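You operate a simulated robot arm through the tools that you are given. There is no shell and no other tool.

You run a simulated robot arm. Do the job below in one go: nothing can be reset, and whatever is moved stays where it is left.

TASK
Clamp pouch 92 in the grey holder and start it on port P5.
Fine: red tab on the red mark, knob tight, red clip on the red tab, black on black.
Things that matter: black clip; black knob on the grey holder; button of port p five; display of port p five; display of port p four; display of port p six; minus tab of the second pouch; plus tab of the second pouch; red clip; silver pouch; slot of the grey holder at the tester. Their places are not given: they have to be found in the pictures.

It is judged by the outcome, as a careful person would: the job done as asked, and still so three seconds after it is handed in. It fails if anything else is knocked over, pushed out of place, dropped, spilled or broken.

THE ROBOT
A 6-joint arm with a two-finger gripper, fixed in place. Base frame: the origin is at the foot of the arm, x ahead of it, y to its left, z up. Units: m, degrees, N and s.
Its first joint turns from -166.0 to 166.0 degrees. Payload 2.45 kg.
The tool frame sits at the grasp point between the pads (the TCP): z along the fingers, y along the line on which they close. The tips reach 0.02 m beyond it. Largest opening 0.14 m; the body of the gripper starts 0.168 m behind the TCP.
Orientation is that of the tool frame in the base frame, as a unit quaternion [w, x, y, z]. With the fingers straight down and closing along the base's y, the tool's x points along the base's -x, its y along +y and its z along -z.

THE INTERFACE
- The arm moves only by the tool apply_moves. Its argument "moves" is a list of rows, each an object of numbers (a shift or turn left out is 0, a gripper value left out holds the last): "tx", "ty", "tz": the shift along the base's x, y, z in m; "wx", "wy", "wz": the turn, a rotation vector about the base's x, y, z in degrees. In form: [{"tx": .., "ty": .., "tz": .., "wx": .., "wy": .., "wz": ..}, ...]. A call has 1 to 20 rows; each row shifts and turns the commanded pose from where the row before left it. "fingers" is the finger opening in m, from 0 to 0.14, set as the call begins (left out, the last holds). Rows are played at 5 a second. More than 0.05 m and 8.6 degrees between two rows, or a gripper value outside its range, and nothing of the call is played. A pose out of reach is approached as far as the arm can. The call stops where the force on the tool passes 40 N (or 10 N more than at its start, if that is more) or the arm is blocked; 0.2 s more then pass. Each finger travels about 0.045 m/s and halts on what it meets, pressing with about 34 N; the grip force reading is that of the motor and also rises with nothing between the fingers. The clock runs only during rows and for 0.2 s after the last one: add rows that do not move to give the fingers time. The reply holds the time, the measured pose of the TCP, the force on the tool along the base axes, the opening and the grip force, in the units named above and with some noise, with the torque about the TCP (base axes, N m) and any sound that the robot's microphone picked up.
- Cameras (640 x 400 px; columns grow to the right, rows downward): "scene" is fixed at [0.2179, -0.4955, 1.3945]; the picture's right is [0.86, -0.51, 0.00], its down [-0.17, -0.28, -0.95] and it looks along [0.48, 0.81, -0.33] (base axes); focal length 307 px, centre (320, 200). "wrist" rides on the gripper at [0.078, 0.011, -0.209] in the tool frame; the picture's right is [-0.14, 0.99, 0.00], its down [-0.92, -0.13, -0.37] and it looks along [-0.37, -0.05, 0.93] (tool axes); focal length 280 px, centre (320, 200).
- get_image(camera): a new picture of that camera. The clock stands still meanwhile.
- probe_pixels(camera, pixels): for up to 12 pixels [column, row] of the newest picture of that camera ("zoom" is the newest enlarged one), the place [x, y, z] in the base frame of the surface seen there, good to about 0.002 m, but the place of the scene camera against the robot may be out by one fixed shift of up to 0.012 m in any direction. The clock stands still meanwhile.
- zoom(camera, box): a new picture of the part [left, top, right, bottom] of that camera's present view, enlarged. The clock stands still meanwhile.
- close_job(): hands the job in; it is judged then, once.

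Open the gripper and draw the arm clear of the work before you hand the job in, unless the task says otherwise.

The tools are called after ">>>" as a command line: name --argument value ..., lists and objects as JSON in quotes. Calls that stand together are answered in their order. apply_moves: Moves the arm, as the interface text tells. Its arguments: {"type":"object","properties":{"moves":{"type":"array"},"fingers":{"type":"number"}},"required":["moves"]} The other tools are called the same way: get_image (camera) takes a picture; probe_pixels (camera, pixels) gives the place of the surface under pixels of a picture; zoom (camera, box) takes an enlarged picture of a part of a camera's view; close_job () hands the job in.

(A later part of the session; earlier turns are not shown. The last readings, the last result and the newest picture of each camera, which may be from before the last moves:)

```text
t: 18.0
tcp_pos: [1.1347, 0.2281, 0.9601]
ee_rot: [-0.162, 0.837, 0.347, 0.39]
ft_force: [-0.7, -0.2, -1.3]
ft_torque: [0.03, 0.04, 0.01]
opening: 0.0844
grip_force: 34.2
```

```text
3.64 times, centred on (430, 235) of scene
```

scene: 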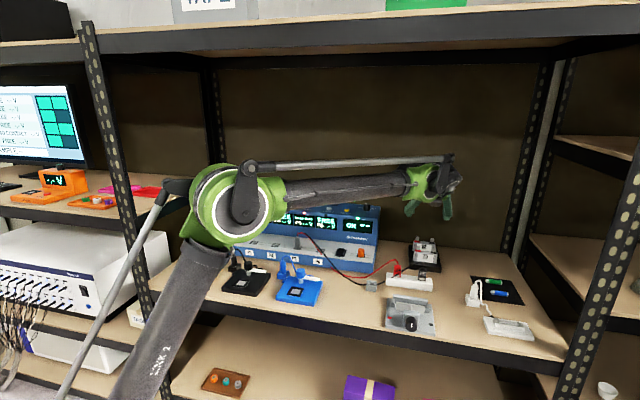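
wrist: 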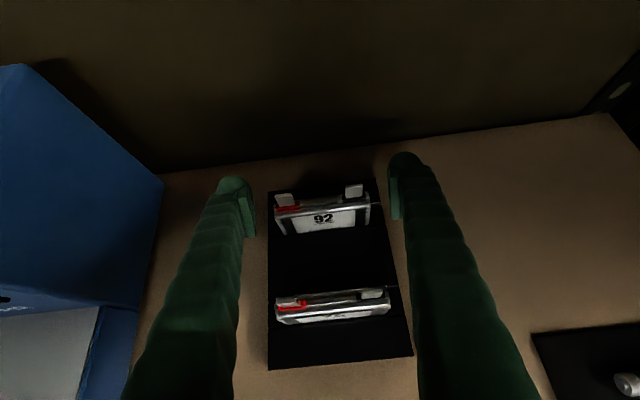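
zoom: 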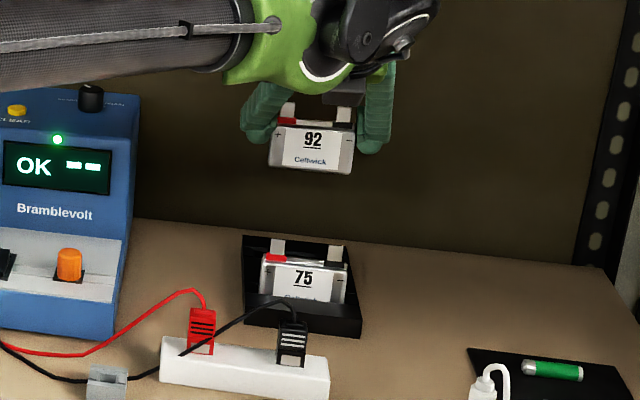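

The pouch is out cleanly. I probe its bottom edge, top and tabs to know its offset from the TCP.

>>> zoom --camera "wrist" --box '[260, 170, 390, 250]'

>>> probe_pixels --camera "zoom" --pixels '[[130, 140], [130, 200], [340, 195], [350, 170], [340, 130], [340, 105], [550, 150], [155, 80], [490, 40], [220, 240], [210, 205], [345, 185]]'

>>> zoom --camera "scene" --box '[440, 195, 490, 235]'

```text
4.92 times, centred on (325, 210) of wrist
```

zoom: 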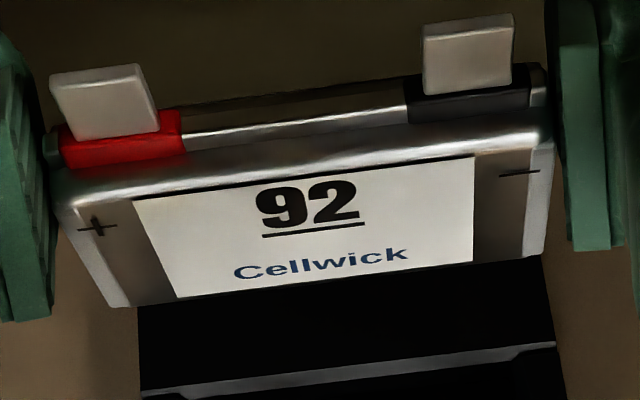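

```text
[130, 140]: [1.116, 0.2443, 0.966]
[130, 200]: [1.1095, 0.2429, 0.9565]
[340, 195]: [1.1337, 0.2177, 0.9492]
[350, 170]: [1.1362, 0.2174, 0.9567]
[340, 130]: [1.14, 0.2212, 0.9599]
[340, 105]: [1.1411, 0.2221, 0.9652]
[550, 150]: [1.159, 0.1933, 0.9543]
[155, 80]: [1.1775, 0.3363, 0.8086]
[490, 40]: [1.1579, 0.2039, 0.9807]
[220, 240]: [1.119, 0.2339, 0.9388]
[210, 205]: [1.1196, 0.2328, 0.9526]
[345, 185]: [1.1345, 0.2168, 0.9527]
```

```text
10.00 times, centred on (465, 215) of scene
```

zoom: 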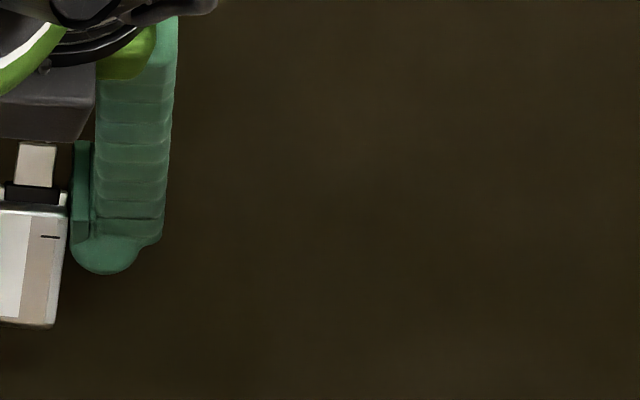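

Probing the bottom edge of the held pouch now.

>>> zoom --camera "wrist" --box '[260, 170, 390, 250]'

>>> probe_pixels --camera "zoom" --pixels '[[120, 300], [200, 290], [340, 275], [450, 260], [540, 245], [118, 290], [420, 80], [100, 95], [465, 60], [340, 110], [60, 200], [548, 125]]'

>>> zoom --camera "scene" --box '[445, 200, 485, 240]'

```text
4.92 times, centred on (325, 210) of wrist
```

zoom: 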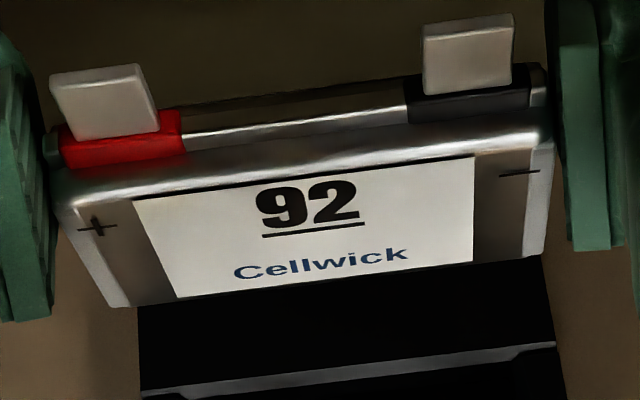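

```text
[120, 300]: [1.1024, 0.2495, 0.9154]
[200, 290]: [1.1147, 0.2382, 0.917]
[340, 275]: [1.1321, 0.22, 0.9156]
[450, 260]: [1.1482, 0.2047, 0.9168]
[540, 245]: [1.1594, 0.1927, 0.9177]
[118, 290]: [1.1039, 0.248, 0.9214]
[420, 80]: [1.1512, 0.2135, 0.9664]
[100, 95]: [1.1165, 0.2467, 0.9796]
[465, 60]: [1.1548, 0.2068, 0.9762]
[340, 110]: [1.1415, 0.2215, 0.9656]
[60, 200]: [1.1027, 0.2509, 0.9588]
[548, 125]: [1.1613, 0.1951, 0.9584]
```

```text
10.00 times, centred on (465, 220) of scene
```

zoom: 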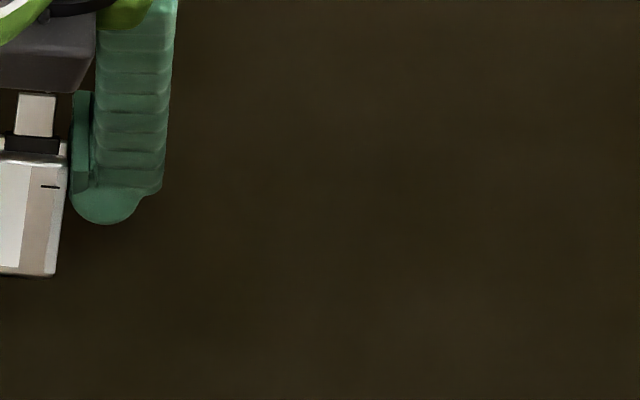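

The pouch hangs upright with its bottom 46 mm below the TCP. I carry it (bottom ≥ 0.93, above clips and pouch 75) to above the holder slot at u≈0.580, v≈0.605.

>>> apply_moves --moves '[{"tz": 0.02}, {"tx": -0.02968, "ty": -0.02104}, {"tx": -0.02968, "ty": -0.02104}, {"tx": -0.02968, "ty": -0.02104}, {"tx": -0.02968, "ty": -0.02104}, {"tx": -0.02968, "ty": -0.02104}, {"tx": -0.02968, "ty": -0.02104}, {"tx": -0.02968, "ty": -0.02104}, {"tx": -0.02968, "ty": -0.02104}, {"tx": -0.02968, "ty": -0.02104}, {"tx": -0.02968, "ty": -0.02104}, {}]'

>>> get_image --camera "wrist"

>>> get_image --camera "scene"

```text
t: 20.6
tcp_pos: [0.8378, 0.0163, 0.9766]
ee_rot: [-0.162, 0.837, 0.347, 0.39]
ft_force: [-0.5, 0.7, -1.3]
ft_torque: [0.0, 0.0, -0.02]
opening: 0.0844
grip_force: 34.3
```

```text
taken
```

wrist: 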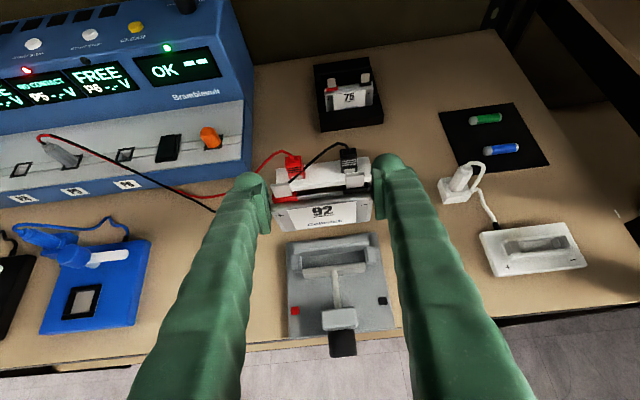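

```text
taken
```

scene: 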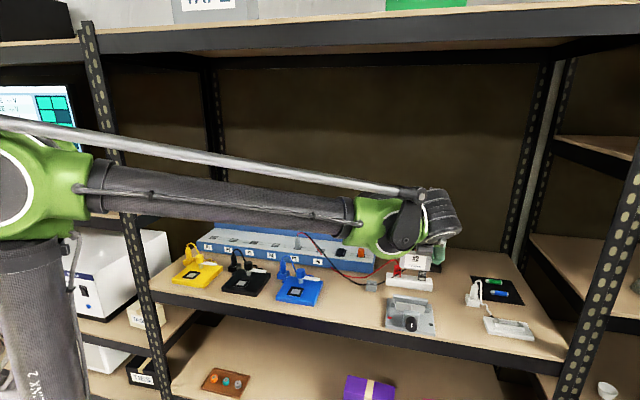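

The pouch hovers above the holder. I zoom and probe the slot and pouch again from here before lowering.

>>> zoom --camera "wrist" --box '[265, 180, 400, 290]'

>>> probe_pixels --camera "zoom" --pixels '[[105, 270], [130, 305], [500, 290], [480, 245], [310, 315], [310, 285], [60, 215], [475, 175], [45, 130], [505, 110], [260, 225], [310, 345]]'

```text
3.64 times, centred on (332, 235) of wrist
```

zoom: 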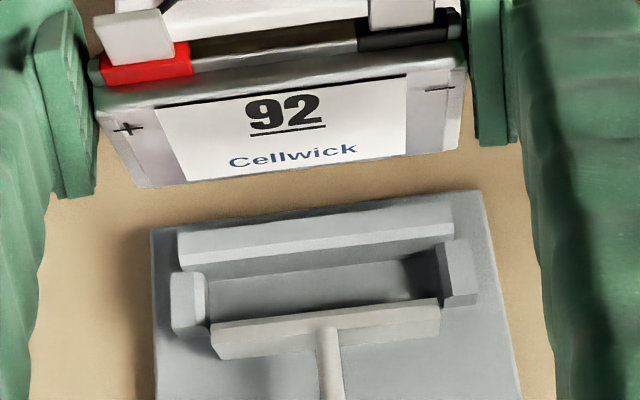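

```text
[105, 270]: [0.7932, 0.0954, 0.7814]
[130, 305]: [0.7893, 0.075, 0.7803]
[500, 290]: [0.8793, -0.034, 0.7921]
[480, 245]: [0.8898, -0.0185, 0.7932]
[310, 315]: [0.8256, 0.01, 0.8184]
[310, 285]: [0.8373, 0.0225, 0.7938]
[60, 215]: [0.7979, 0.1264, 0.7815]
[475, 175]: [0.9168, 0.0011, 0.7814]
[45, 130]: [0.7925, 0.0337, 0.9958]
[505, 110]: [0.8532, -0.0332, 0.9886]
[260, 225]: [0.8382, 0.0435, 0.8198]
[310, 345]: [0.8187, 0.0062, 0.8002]
```

>>> probe_pixels --camera "zoom" --pixels '[[185, 295], [200, 295], [208, 300], [440, 268], [445, 260], [460, 265], [140, 180], [455, 145], [300, 165], [240, 265], [400, 250], [250, 290]]'

>>> zoom --camera "wrist" --box '[295, 230, 370, 280]'

>>> probe_pixels --camera "zoom" --pixels '[[75, 230], [62, 230], [90, 215], [95, 250], [545, 150], [530, 155], [560, 150], [530, 175], [320, 170], [320, 200], [320, 225], [320, 130]]'

```text
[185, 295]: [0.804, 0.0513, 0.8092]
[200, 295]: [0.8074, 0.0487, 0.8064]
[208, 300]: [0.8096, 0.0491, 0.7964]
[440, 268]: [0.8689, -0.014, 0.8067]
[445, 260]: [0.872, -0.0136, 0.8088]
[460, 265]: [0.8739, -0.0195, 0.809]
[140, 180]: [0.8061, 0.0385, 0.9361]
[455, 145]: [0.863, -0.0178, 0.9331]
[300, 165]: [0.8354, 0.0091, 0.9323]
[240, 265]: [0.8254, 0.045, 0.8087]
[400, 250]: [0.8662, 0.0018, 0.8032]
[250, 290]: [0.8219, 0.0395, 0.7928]
```

```text
8.00 times, centred on (332, 255) of wrist
```

zoom: 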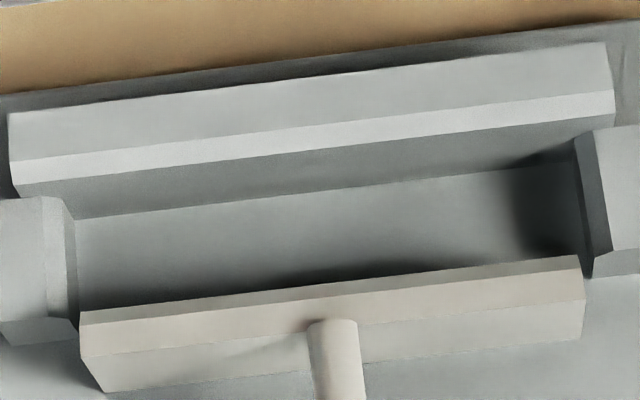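

```text
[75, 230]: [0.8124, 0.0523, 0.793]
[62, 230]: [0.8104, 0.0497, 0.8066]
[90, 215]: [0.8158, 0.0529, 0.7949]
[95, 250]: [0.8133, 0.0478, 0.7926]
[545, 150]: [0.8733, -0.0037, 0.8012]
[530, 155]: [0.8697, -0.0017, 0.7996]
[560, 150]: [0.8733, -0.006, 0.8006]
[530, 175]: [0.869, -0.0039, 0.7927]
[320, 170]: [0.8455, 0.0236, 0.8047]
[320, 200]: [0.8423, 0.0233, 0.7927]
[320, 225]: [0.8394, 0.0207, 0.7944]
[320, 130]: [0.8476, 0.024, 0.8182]
```

The slot's inner width is u≈0.5375–0.6245. I zoom onto the pouch's bottom corners for an accurate relative position.

>>> zoom --camera "wrist" --box '[280, 190, 380, 240]'

>>> probe_pixels --camera "zoom" --pixels '[[122, 245], [130, 240], [612, 180], [605, 175], [70, 130], [85, 170], [625, 90], [622, 120], [360, 205], [360, 180], [200, 235], [520, 195]]'

```text
6.40 times, centred on (330, 215) of wrist
```

zoom: 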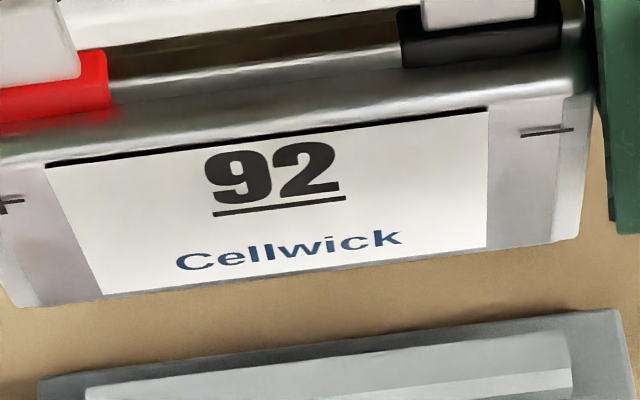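

```text
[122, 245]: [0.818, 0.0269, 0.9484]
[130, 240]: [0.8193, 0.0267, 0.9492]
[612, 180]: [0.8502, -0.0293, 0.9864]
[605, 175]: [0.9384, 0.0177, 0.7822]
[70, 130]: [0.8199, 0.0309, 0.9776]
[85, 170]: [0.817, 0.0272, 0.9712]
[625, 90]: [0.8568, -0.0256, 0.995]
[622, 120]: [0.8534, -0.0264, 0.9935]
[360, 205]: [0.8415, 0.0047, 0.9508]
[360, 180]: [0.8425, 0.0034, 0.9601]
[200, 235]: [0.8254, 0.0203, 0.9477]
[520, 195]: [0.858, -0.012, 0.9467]
```

>>> probe_pixels --camera "zoom" --pixels '[[8, 280], [18, 298], [25, 300], [576, 230], [570, 236], [580, 200], [4, 250], [300, 268], [586, 130], [584, 160], [2, 240], [40, 297]]'

>>> zoom --camera "scene" --box '[375, 235, 455, 340]'

>>> probe_pixels --camera "zoom" --pixels '[[215, 100], [330, 130], [205, 150], [320, 165], [270, 150], [160, 280], [165, 270], [325, 285], [240, 255], [340, 290], [150, 300], [350, 320]]'

```text
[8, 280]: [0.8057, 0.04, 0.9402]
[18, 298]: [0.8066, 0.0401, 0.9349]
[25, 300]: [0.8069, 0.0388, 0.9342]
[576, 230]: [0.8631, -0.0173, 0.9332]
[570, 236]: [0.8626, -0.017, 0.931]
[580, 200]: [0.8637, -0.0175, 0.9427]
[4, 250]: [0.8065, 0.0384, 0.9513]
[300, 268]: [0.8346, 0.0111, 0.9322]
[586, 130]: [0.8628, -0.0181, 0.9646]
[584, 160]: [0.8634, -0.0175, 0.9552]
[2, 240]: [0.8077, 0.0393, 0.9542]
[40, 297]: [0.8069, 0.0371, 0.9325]
```

```text
3.81 times, centred on (415, 288) of scene
```

zoom: 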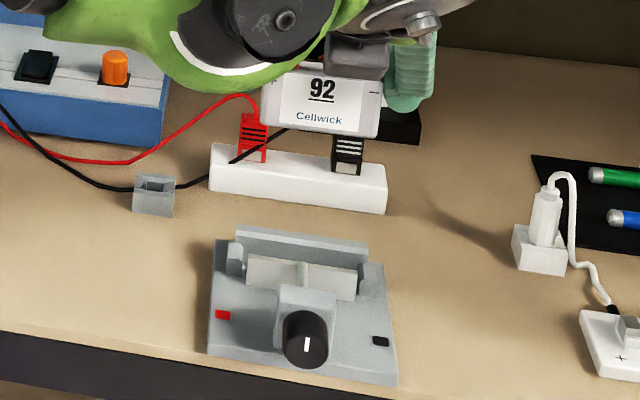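

```text
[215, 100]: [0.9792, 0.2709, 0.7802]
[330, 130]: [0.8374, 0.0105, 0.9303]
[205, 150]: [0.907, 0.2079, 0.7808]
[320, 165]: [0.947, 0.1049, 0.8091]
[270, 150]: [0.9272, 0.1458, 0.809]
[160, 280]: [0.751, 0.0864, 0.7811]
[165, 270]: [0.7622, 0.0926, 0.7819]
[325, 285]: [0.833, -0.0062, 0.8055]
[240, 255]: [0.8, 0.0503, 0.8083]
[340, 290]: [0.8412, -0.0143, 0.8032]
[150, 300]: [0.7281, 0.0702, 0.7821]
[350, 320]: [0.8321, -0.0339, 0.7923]
```

The pouch centre is about 1.4 mm right of the slot's centre; I correct this and lower until the bottom is just above the wall top.

>>> apply_moves --moves '[{"tx": -0.0017, "ty": 0.0003, "tz": -0.02}, {"tz": -0.025}, {"tz": -0.025}, {"tz": -0.02}, {"tz": -0.015}, {}, {}]'

>>> zoom --camera "wrist" --box '[260, 160, 400, 260]'

>>> zoom --camera "scene" --box '[375, 250, 455, 340]'

```text
t: 22.2
tcp_pos: [0.8361, 0.0171, 0.8722]
ee_rot: [-0.162, 0.837, 0.347, 0.391]
ft_force: [-0.7, -0.3, -0.8]
ft_torque: [0.0, 0.05, 0.0]
opening: 0.0844
grip_force: 33.7
```

```text
4.00 times, centred on (330, 210) of wrist
```

zoom: 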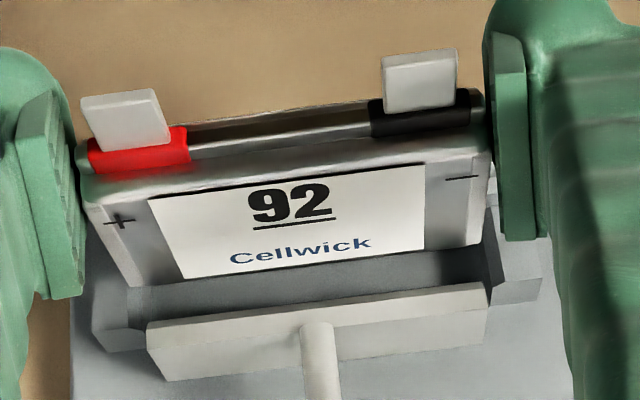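

```text
4.44 times, centred on (415, 295) of scene
```

zoom: 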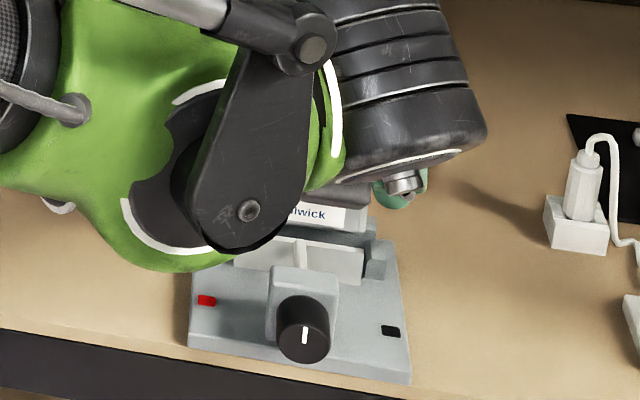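

The pouch is aligned between the posts. I lower it in small steps into the slot, watching forces.

>>> apply_moves --moves '[{"tz": -0.006}, {"tz": -0.006}, {"tz": -0.006}, {"tz": -0.006}, {"tz": -0.004}, {}]'

>>> zoom --camera "wrist" --box '[260, 160, 400, 260]'

```text
t: 23.6
tcp_pos: [0.8363, 0.0162, 0.8445]
ee_rot: [-0.162, 0.837, 0.347, 0.39]
ft_force: [0.0, 0.6, -1.1]
ft_torque: [-0.04, -0.04, -0.02]
opening: 0.0843
grip_force: 33.9
```

```text
4.00 times, centred on (330, 210) of wrist
```

zoom: 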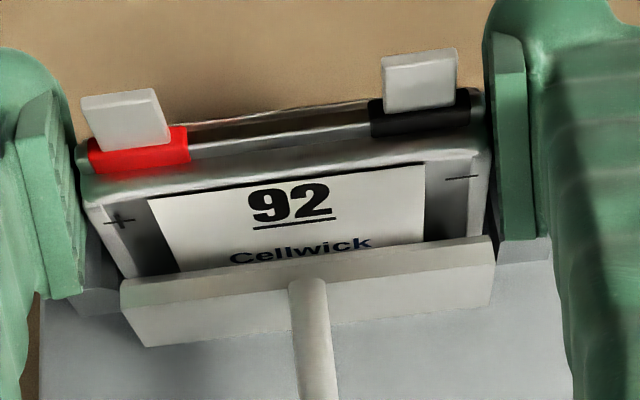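

No contact force yet and the pouch is inside the slot. I go down in 1 mm steps to feel the floor.

>>> apply_moves --moves '[{"tz": -0.001}, {"tz": -0.001}, {"tz": -0.001}, {"tz": -0.001}, {}]'

```text
t: 24.8
tcp_pos: [0.8353, 0.0174, 0.8413]
ee_rot: [-0.162, 0.837, 0.347, 0.391]
ft_force: [1.4, -7.1, 30.5]
ft_torque: [-0.14, 0.04, -0.02]
opening: 0.0846
grip_force: 34.0
```

A 30 N upward force: something is touching. I back off 1.5 mm and look closely at the pouch's bottom and the finger tips relative to the posts.

>>> apply_moves --moves '[{"tz": 0.001}, {}]'

>>> zoom --camera "wrist" --box '[260, 180, 350, 250]'

>>> zoom --camera "wrist" --box '[330, 170, 420, 240]'

>>> zoom --camera "scene" --box '[385, 270, 445, 340]'

```text
t: 25.4
tcp_pos: [0.8344, 0.0173, 0.8416]
ee_rot: [-0.161, 0.837, 0.347, 0.39]
ft_force: [2.8, -5.6, 10.4]
ft_torque: [-0.2, -0.06, 0.01]
opening: 0.0847
grip_force: 34.0
```

```text
5.71 times, centred on (305, 215) of wrist
```

zoom: 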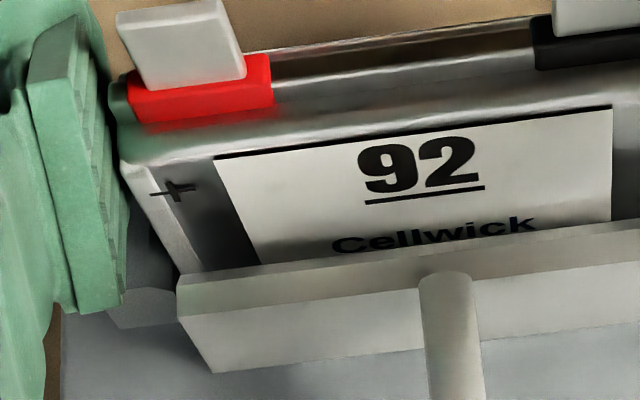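

```text
5.71 times, centred on (375, 205) of wrist
```

zoom: 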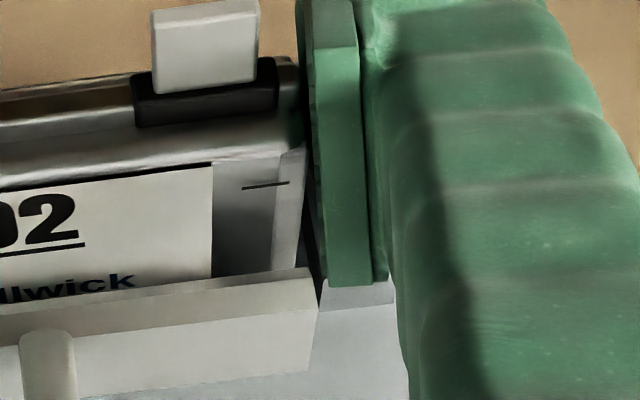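

```text
5.71 times, centred on (415, 305) of scene
```

zoom: 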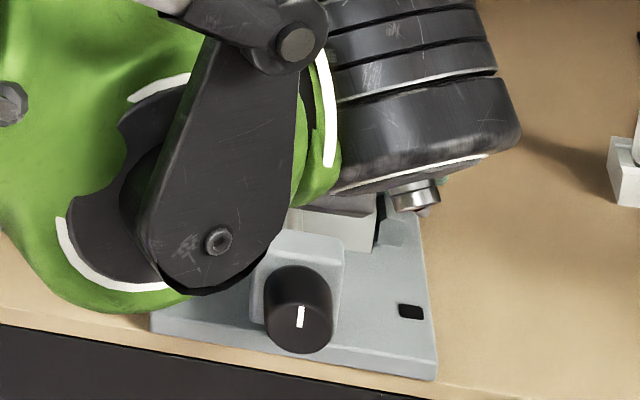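

Let me check how close the arm's wrist link is to the holder and what the tab/pouch heights are.

>>> probe_pixels --camera "zoom" --pixels '[[200, 285], [120, 305], [60, 280], [215, 240], [430, 205], [480, 130], [345, 230], [330, 205], [395, 230], [300, 310], [270, 330], [415, 310]]'

>>> zoom --camera "wrist" --box '[260, 160, 400, 260]'

>>> probe_pixels --camera "zoom" --pixels '[[125, 105], [135, 150], [420, 75], [420, 115], [280, 165], [280, 135], [280, 120], [110, 210], [470, 170], [290, 210], [290, 258], [290, 275]]'

```text
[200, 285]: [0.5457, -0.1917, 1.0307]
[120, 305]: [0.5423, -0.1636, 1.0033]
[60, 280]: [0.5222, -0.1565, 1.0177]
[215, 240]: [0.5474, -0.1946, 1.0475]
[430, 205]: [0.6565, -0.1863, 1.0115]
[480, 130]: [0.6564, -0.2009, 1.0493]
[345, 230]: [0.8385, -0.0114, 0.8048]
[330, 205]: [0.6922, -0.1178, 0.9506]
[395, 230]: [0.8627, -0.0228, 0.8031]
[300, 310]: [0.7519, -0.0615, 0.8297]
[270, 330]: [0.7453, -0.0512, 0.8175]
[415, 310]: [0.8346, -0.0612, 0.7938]
```

```text
4.00 times, centred on (330, 210) of wrist
```

zoom: 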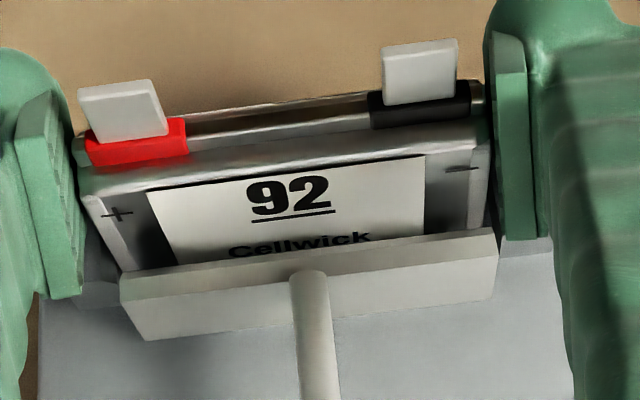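

```text
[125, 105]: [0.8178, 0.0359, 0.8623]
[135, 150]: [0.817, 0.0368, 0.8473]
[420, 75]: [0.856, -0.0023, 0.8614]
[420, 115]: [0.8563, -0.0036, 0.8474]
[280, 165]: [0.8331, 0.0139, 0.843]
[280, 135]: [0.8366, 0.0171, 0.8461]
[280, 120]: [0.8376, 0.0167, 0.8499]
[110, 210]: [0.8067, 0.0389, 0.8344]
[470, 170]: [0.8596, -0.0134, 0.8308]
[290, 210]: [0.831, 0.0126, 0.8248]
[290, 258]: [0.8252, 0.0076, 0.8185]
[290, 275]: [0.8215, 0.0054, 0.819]
```

The arm's links are well above the holder (z≥0.95) and the pouch slid slightly up in the pads, so it rests on the slot floor. I relieve the press by 1 mm, shift it 3.5 mm back towards the wall, and check forces.

>>> apply_moves --moves '[{"tz": 0.001}, {"tx": 0.0012, "ty": 0.0012}, {"tx": 0.0012, "ty": 0.0012}, {}]'

>>> zoom --camera "wrist" --box '[260, 160, 400, 260]'

```text
t: 26.4
tcp_pos: [0.8374, 0.0187, 0.8444]
ee_rot: [-0.162, 0.837, 0.347, 0.391]
ft_force: [-21.2, -15.0, 2.4]
ft_torque: [-0.45, 0.5, 0.04]
opening: 0.0849
grip_force: 34.1
```

```text
4.00 times, centred on (330, 210) of wrist
```

zoom: 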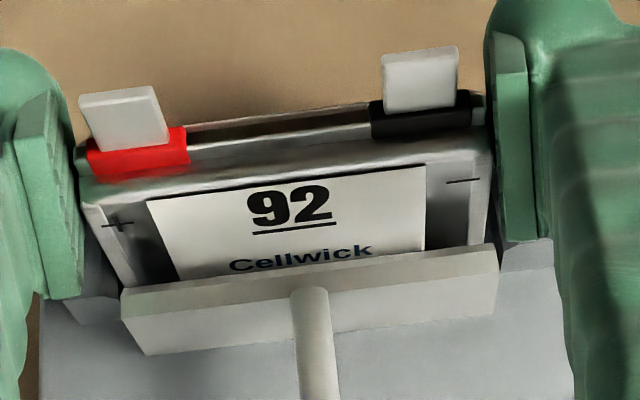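

A −25 N reaction along v: the pouch has met the wall. I back off about 1.2 mm to release the pressure.

>>> apply_moves --moves '[{"tx": -0.0008, "ty": -0.0008}, {}]'

```text
t: 27.0
tcp_pos: [0.8385, 0.0192, 0.8437]
ee_rot: [-0.16, 0.837, 0.345, 0.392]
ft_force: [-5.0, -12.7, 10.9]
ft_torque: [-0.43, -0.1, 0.06]
opening: 0.0851
grip_force: 34.4
```

>>> zoom --camera "wrist" --box '[270, 165, 390, 245]'

>>> probe_pixels --camera "zoom" --pixels '[[70, 110], [90, 110], [110, 160], [470, 70], [495, 120], [540, 150], [320, 140], [320, 175], [320, 225], [80, 200], [520, 200], [320, 240]]'

```text
5.00 times, centred on (330, 205) of wrist
```

zoom: 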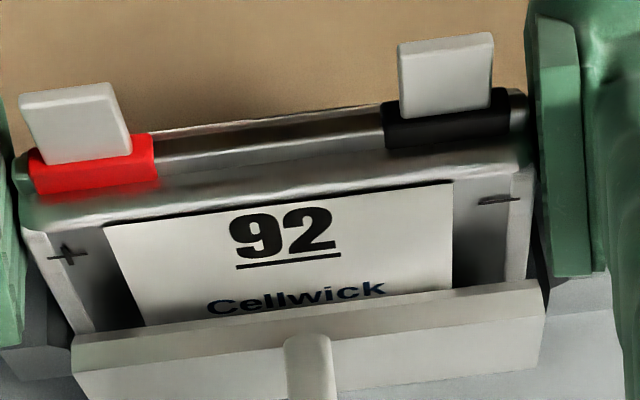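

```text
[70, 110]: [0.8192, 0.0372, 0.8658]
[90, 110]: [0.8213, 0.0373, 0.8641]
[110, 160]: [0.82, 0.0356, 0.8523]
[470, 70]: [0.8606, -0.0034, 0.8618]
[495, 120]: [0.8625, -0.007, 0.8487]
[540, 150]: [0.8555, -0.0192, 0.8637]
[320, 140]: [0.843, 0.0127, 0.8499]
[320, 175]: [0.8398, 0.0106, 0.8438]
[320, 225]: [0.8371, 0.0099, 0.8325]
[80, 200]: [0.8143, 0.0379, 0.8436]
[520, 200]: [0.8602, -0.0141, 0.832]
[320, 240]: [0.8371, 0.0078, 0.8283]
```

The left side is about 3 mm higher than the right and there is a +u reaction, so the left edge is probably catching the left post. I raise 5 mm to free it and re-measure edges versus posts.

>>> apply_moves --moves '[{"tx": -0.0005, "ty": -0.0005, "tz": 0.003}, {"tz": 0.003}, {"tz": 0.004}, {}]'

>>> zoom --camera "wrist" --box '[265, 165, 395, 255]'

>>> probe_pixels --camera "zoom" --pixels '[[85, 225], [125, 305], [115, 290], [470, 220], [480, 250], [490, 205], [75, 130], [440, 85], [95, 325], [505, 275], [300, 250], [300, 215]]'

```text
t: 28.0
tcp_pos: [0.8369, 0.0201, 0.8526]
ee_rot: [-0.162, 0.837, 0.347, 0.39]
ft_force: [4.5, -2.6, -3.0]
ft_torque: [-0.1, -0.24, -0.02]
opening: 0.0847
grip_force: 34.0
```

```text
4.44 times, centred on (330, 210) of wrist
```

zoom: 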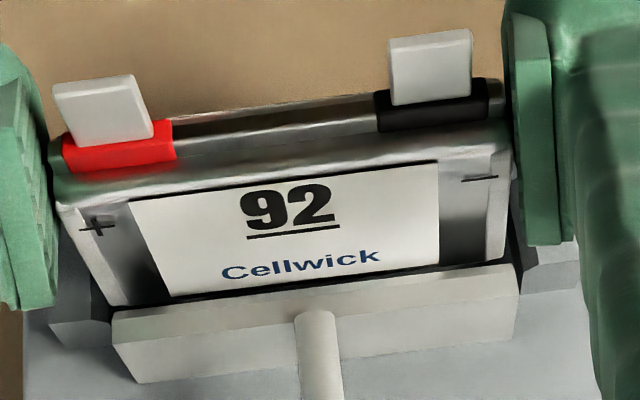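

```text
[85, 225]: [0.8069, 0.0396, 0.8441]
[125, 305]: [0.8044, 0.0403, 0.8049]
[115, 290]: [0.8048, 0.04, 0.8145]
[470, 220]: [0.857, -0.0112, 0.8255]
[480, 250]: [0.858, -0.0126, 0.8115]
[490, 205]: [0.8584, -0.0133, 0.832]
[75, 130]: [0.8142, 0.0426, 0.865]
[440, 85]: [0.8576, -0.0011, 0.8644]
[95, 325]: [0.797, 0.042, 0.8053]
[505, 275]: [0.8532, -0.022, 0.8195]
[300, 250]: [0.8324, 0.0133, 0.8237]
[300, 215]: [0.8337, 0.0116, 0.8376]
```

>>> probe_pixels --camera "zoom" --pixels '[[110, 300], [106, 285], [92, 260], [80, 230], [484, 262], [490, 255], [497, 240], [502, 215], [507, 190], [70, 212], [62, 205], [510, 165]]'

>>> zoom --camera "wrist" --box '[265, 205, 325, 250]'

>>> zoom --camera "wrist" --box '[345, 195, 405, 240]'

```text
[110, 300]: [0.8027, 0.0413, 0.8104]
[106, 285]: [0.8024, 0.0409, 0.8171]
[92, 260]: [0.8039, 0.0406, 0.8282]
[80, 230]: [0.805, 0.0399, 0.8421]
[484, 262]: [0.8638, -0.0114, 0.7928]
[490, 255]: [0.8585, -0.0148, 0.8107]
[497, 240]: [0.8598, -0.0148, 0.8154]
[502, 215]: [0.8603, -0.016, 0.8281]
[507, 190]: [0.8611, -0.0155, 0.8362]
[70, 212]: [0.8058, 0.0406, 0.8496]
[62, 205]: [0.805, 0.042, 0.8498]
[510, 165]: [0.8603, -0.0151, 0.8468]
```

```text
8.89 times, centred on (295, 228) of wrist
```

zoom: 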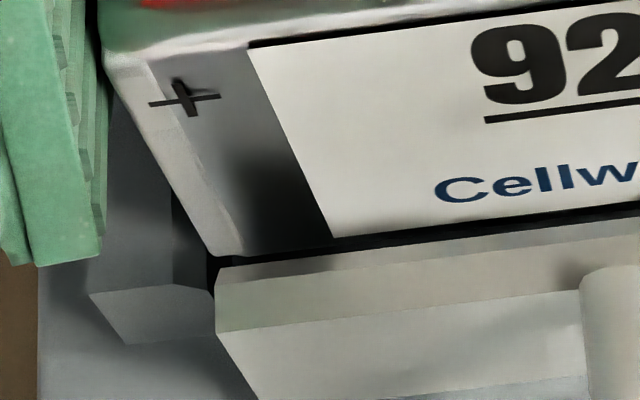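

```text
8.89 times, centred on (375, 218) of wrist
```

zoom: 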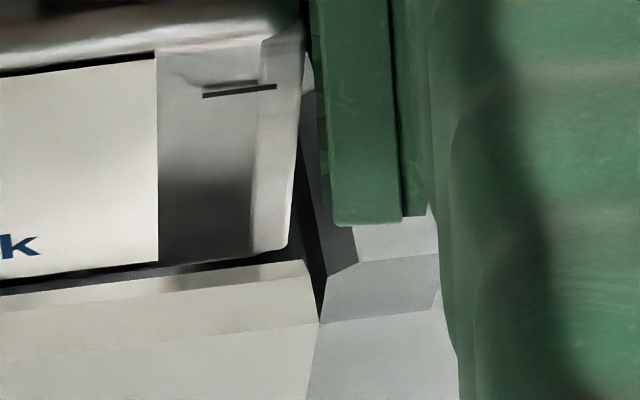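

The pouch sits ~2 mm too far left (left edge u≈0.5385 vs post face 0.5375; right edge 0.619 vs 0.6245). I shift it +2 mm along u and check forces.

>>> apply_moves --moves '[{"tx": 0.0005, "ty": -0.0009, "tz": 0.002}, {"tx": 0.0005, "ty": -0.0009}, {}]'

>>> zoom --camera "wrist" --box '[265, 165, 395, 255]'

>>> probe_pixels --camera "zoom" --pixels '[[110, 295], [106, 285], [92, 260], [80, 230], [490, 250], [497, 235], [502, 210], [507, 185], [70, 125], [430, 80], [120, 150], [435, 110]]'

```text
t: 28.8
tcp_pos: [0.8371, 0.0167, 0.8541]
ee_rot: [-0.161, 0.838, 0.347, 0.39]
ft_force: [0.1, -0.4, -2.1]
ft_torque: [-0.01, 0.02, 0.02]
opening: 0.0848
grip_force: 33.5
```

```text
4.44 times, centred on (330, 210) of wrist
```

zoom: 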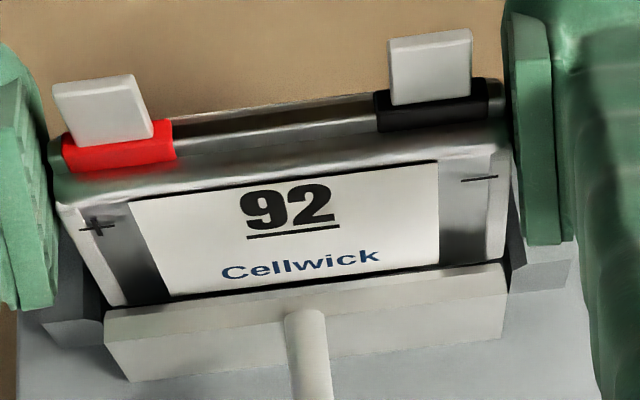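

```text
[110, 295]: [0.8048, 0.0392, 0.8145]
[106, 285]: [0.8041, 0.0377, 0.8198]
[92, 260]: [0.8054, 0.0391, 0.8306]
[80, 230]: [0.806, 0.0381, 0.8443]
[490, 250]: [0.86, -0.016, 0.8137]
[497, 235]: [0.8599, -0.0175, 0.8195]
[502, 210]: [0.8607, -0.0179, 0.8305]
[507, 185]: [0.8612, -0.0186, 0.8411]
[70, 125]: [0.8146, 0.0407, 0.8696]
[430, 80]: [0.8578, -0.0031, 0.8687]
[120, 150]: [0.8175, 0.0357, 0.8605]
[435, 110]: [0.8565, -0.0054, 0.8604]
```

Forces are now near zero and the pouch is centred (u≈0.5415–0.6215) and level. I lower it again gently.

>>> apply_moves --moves '[{"tz": -0.004}, {"tz": -0.003}, {"tz": -0.003}, {}]'

>>> apply_moves --moves '[{"tz": -0.001}, {}]'

>>> apply_moves --moves '[{"tz": -0.001}, {}]'

```text
t: 29.8
tcp_pos: [0.8386, 0.0166, 0.8444]
ee_rot: [-0.161, 0.837, 0.347, 0.391]
ft_force: [0.4, -0.3, -1.1]
ft_torque: [0.01, 0.02, 0.01]
opening: 0.0847
grip_force: 34.2
```

```text
t: 30.4
tcp_pos: [0.8383, 0.0176, 0.8441]
ee_rot: [-0.162, 0.837, 0.348, 0.39]
ft_force: [3.9, -0.7, 11.8]
ft_torque: [0.32, 0.12, -0.05]
opening: 0.0849
grip_force: 33.7
```

```text
t: 31.0
tcp_pos: [0.838, 0.017, 0.8436]
ee_rot: [-0.161, 0.837, 0.346, 0.391]
ft_force: [5.5, -4.1, 20.6]
ft_torque: [0.26, -0.02, -0.07]
opening: 0.0846
grip_force: 34.0
```

Contact again around z 0.844, with the torque pointing to the left side. I look at the left pad and the left bottom corner closely.

>>> zoom --camera "wrist" --box '[262, 200, 312, 245]'

>>> probe_pixels --camera "zoom" --pixels '[[60, 200], [80, 250], [100, 285], [120, 290], [150, 290], [180, 280], [200, 260], [220, 280], [240, 290], [260, 250], [130, 330], [200, 310]]'

>>> zoom --camera "wrist" --box '[355, 180, 405, 225]'

```text
8.89 times, centred on (287, 222) of wrist
```

zoom: 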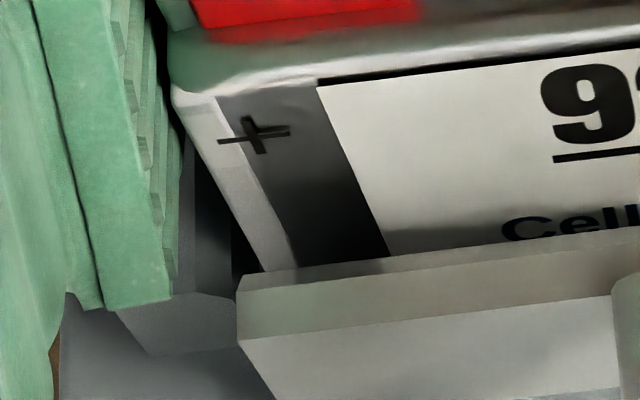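

```text
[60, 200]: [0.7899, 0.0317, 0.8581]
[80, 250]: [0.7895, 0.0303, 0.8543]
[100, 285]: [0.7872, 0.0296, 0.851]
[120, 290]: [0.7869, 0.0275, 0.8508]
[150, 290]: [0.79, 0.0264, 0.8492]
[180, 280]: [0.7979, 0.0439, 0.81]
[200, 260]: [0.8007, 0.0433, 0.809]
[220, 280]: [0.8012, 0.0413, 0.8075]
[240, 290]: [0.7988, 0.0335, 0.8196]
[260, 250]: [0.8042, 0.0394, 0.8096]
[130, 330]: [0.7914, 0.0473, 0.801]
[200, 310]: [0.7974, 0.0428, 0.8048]
```

```text
8.89 times, centred on (380, 202) of wrist
```

zoom: 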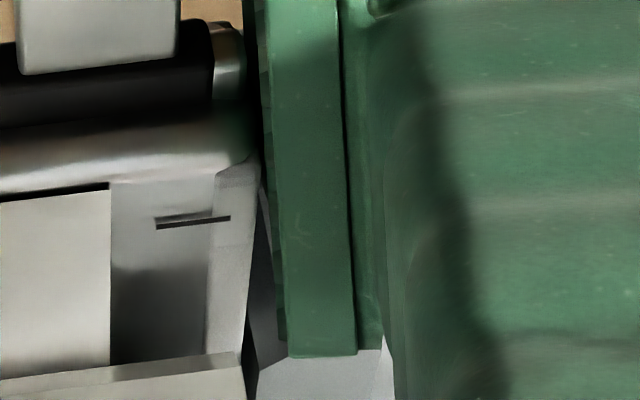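

The geometry fits the pouch bottom resting on the slot floor (pads are ~7 mm above the posts). I ease up 1.5 mm to take the load off, then open the fingers.

>>> apply_moves --moves '[{"tz": 0.001}, {"tz": 0.0005}, {}]'

>>> apply_moves --moves '[{}, {}, {}]' --fingers 0.1

>>> zoom --camera "wrist" --box '[255, 160, 405, 260]'

```text
t: 31.8
tcp_pos: [0.8389, 0.0183, 0.8446]
ee_rot: [-0.161, 0.838, 0.346, 0.39]
ft_force: [0.3, -1.3, 3.8]
ft_torque: [0.11, 0.11, 0.06]
opening: 0.0847
grip_force: 34.5
```

```text
t: 32.6
tcp_pos: [0.8385, 0.0171, 0.8445]
ee_rot: [-0.161, 0.838, 0.347, 0.39]
ft_force: [0.2, 0.5, 0.7]
ft_torque: [0.05, 0.0, -0.02]
opening: 0.1003
grip_force: 0.1
```

```text
4.00 times, centred on (330, 210) of wrist
```

zoom: 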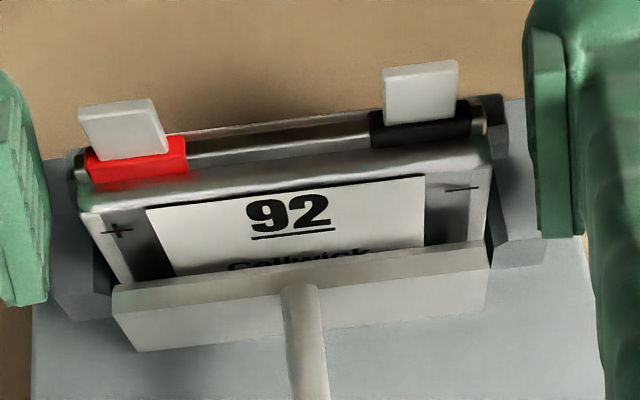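

Released; the pouch settled into the slot. I probe its new heights and position.

>>> probe_pixels --camera "zoom" --pixels '[[120, 120], [420, 85], [140, 160], [425, 130], [280, 180], [280, 155], [280, 140], [85, 230], [490, 170], [280, 230], [280, 262], [105, 270]]'

>>> zoom --camera "wrist" --box '[262, 170, 322, 250]'

>>> zoom --camera "wrist" --box '[340, 160, 400, 240]'

```text
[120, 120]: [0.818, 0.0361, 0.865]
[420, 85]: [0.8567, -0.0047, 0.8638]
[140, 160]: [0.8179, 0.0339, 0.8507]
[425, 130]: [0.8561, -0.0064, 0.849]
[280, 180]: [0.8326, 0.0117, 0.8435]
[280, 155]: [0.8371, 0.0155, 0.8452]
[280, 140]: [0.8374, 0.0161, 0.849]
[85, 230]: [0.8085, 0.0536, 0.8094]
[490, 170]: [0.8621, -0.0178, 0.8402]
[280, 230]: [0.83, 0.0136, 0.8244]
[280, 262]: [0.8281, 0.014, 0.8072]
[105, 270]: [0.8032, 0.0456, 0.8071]
```

```text
5.00 times, centred on (292, 210) of wrist
```

zoom: 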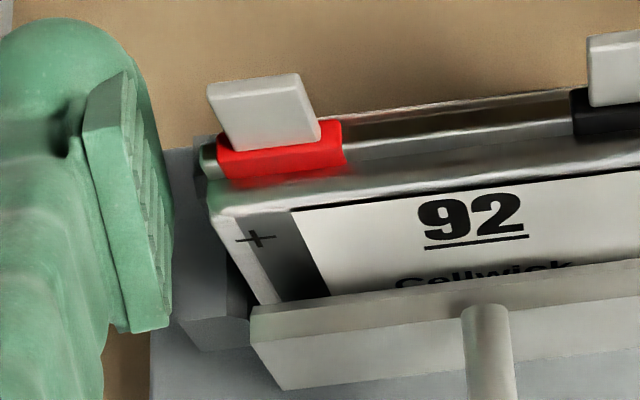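

```text
5.00 times, centred on (370, 200) of wrist
```

zoom: 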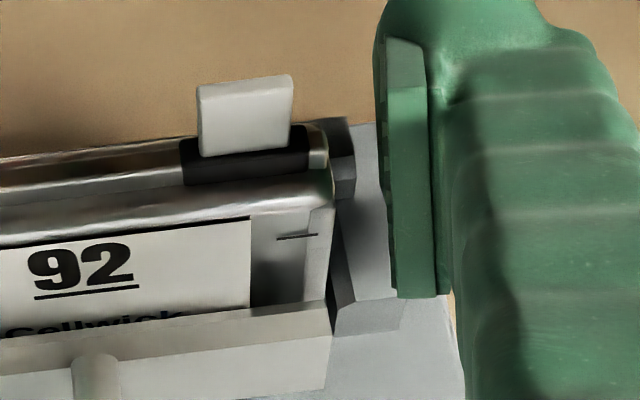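

The pouch stands upright and level in the slot: red tab on the red-mark side (u≈0.553), black tab at u≈0.609. I open further and lift straight clear.

>>> apply_moves --moves '[{}, {}, {"tz": 0.01}, {"tz": 0.02}, {"tz": 0.03}, {"tz": 0.03}, {"tz": 0.03}, {}]' --fingers 0.12

>>> get_image --camera "wrist"

>>> zoom --camera "wrist" --box '[265, 190, 405, 310]'

```text
t: 34.4
tcp_pos: [0.8392, 0.0162, 0.9629]
ee_rot: [-0.161, 0.837, 0.347, 0.39]
ft_force: [0.0, 0.0, -1.1]
ft_torque: [0.0, 0.03, 0.02]
opening: 0.1202
grip_force: 0.0
```

```text
taken
```

wrist: 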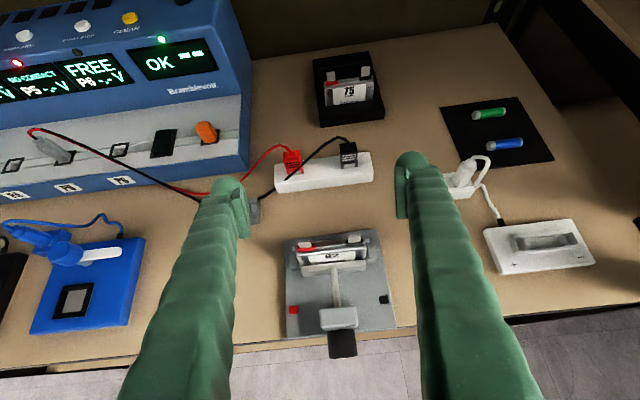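

```text
3.33 times, centred on (335, 250) of wrist
```

zoom: 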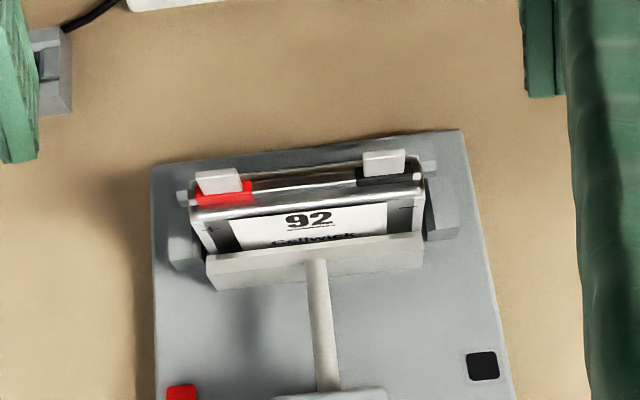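

The pouch is seated. Next the knob: I draw the tool back in front of the shelf and tilt it to horizontal (pointing along +v) so it can grip the knob end-on.

>>> apply_moves --moves '[{"tx": -0.03, "ty": -0.03}, {"tx": -0.03, "ty": -0.03}, {"tx": -0.03, "ty": -0.03}, {"tx": -0.03, "ty": -0.03}, {"tx": -0.03, "ty": -0.03}, {"tx": -0.03, "ty": -0.03}, {"wx": 5.657, "wy": -5.657}, {"wx": 5.657, "wy": -5.657}, {"wx": 5.657, "wy": -5.657}, {"wx": 5.657, "wy": -5.657}, {"wx": 5.657, "wy": -5.657}, {}]' --fingers 0.06

>>> get_image --camera "wrist"

>>> get_image --camera "scene"

```text
t: 37.0
tcp_pos: [0.658, -0.1625, 0.965]
ee_rot: [-0.27, 0.652, 0.27, 0.654]
ft_force: [0.0, -0.3, -0.9]
ft_torque: [-0.03, -0.01, 0.01]
opening: 0.0599
grip_force: 0.0
```

```text
taken
```

wrist: 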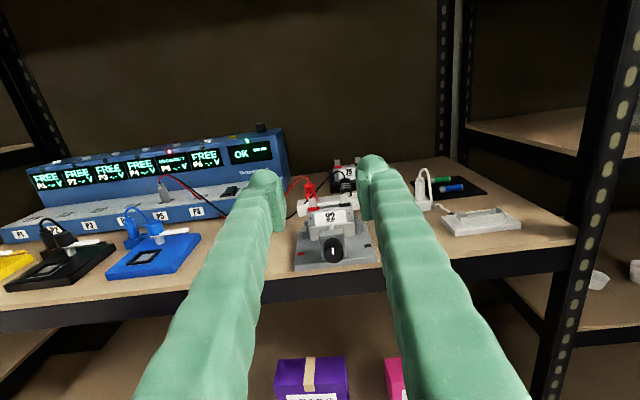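

```text
taken
```

scene: 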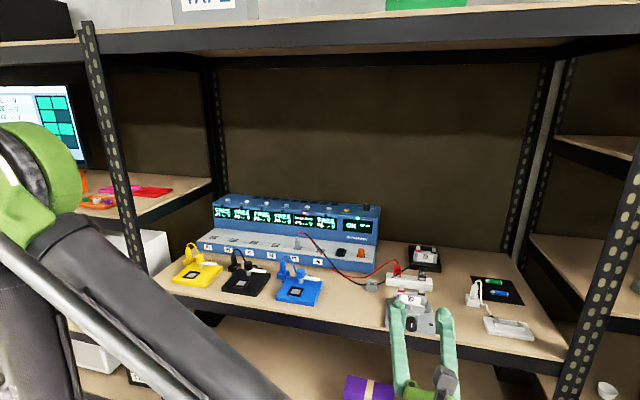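

The horizontal pose is fine and the wrist camera sees the knob at about (333, 250). I zoom on it and probe the knob.

>>> zoom --camera "wrist" --box '[290, 195, 385, 275]'

>>> probe_pixels --camera "zoom" --pixels '[[290, 370], [290, 330], [290, 300], [290, 280], [230, 370], [350, 360], [225, 340], [355, 335], [250, 260], [330, 255], [290, 395], [215, 300]]'

```text
5.00 times, centred on (338, 235) of wrist
```

zoom: 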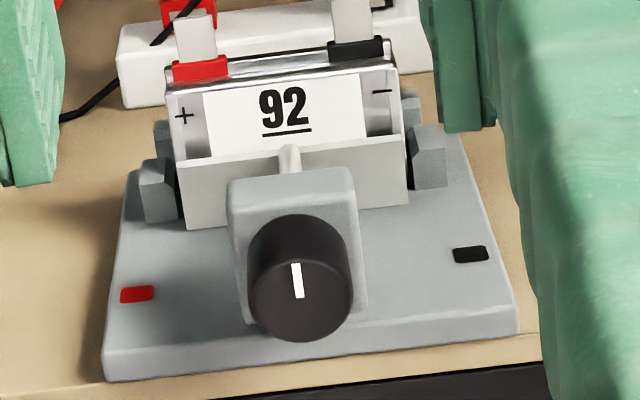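

```text
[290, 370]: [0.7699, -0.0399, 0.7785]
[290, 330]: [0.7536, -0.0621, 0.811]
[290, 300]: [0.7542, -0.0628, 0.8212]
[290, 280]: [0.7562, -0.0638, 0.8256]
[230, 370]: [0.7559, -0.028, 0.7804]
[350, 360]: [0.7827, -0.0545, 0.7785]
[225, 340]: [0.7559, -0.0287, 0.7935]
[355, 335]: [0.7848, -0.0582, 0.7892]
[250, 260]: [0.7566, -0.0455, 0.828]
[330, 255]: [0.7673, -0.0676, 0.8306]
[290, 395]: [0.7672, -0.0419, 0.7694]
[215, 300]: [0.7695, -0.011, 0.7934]
```

>>> probe_pixels --camera "zoom" --pixels '[[252, 300], [347, 295], [300, 252], [302, 336], [300, 240], [300, 225], [300, 217], [250, 240], [350, 235], [300, 205], [297, 280], [345, 270]]'

>>> zoom --camera "scene" --box '[385, 280, 445, 340]'

```text
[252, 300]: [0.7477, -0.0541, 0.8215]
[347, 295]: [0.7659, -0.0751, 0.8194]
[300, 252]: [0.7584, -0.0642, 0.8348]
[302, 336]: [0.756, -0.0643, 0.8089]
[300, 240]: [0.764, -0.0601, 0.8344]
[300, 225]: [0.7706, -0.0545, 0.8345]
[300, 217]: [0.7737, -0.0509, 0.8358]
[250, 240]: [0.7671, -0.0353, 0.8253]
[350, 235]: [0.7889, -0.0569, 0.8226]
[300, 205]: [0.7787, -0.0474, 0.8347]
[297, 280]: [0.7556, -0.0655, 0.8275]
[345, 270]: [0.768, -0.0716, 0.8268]
```

```text
6.67 times, centred on (415, 310) of scene
```

zoom: 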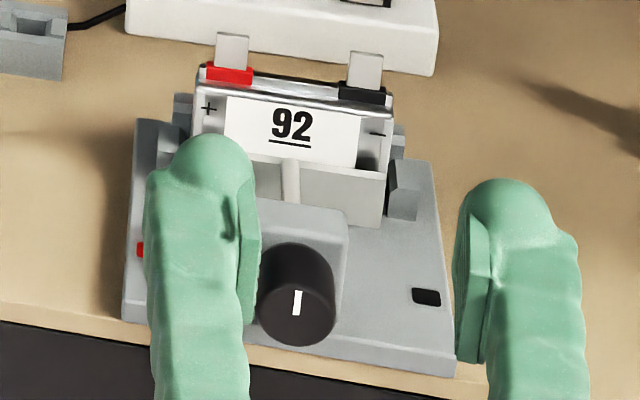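

Knob: centre u≈0.581, z≈0.8205, radius ≈0.0145, from v≈0.489 (face) to 0.511 (block). Tightening is clockwise seen from the front (positive about +v), so I pre-turn the tool −80° about v while lowering in front of it.

>>> apply_moves --moves '[{"wx": -5.657, "wy": -5.657, "tz": -0.0145}, {"wx": -5.657, "wy": -5.657, "tz": -0.0145}, {"wx": -5.657, "wy": -5.657, "tz": -0.0145}, {"wx": -5.657, "wy": -5.657, "tz": -0.0145}, {"wx": -5.657, "wy": -5.657, "tz": -0.0145}, {"wx": -5.657, "wy": -5.657, "tz": -0.0145}, {"wx": -5.657, "wy": -5.657, "tz": -0.0145}, {"wx": -5.657, "wy": -5.657, "tz": -0.0145}, {"wx": -5.657, "wy": -5.657, "tz": -0.0145}, {"wx": -5.657, "wy": -5.657, "tz": -0.0145}, {}]' --fingers 0.05

>>> get_image --camera "wrist"

>>> get_image --camera "scene"

```text
t: 39.4
tcp_pos: [0.6588, -0.161, 0.8195]
ee_rot: [0.213, 0.326, 0.627, 0.674]
ft_force: [-0.2, 0.7, -0.2]
ft_torque: [-0.01, 0.02, 0.03]
opening: 0.0502
grip_force: 0.0
```

```text
taken
```

wrist: 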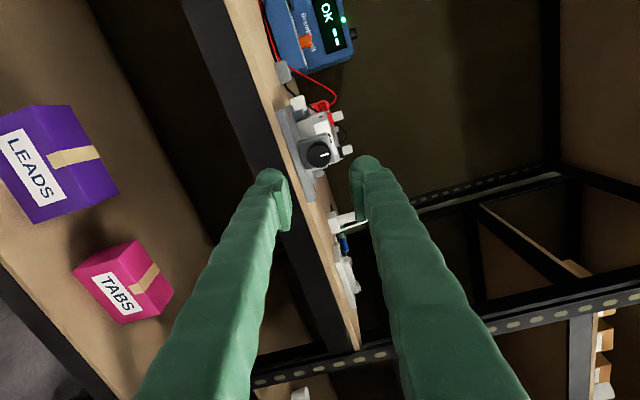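

```text
taken
```

scene: 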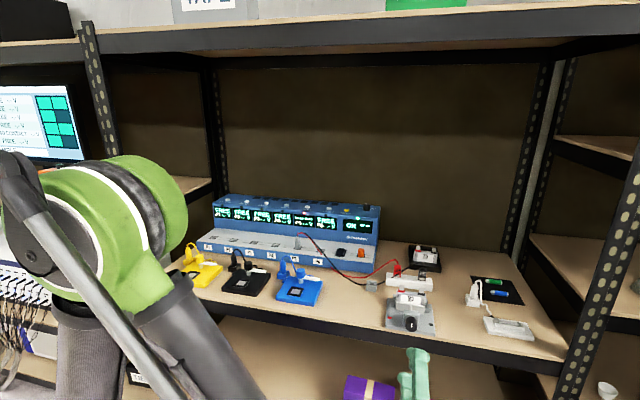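

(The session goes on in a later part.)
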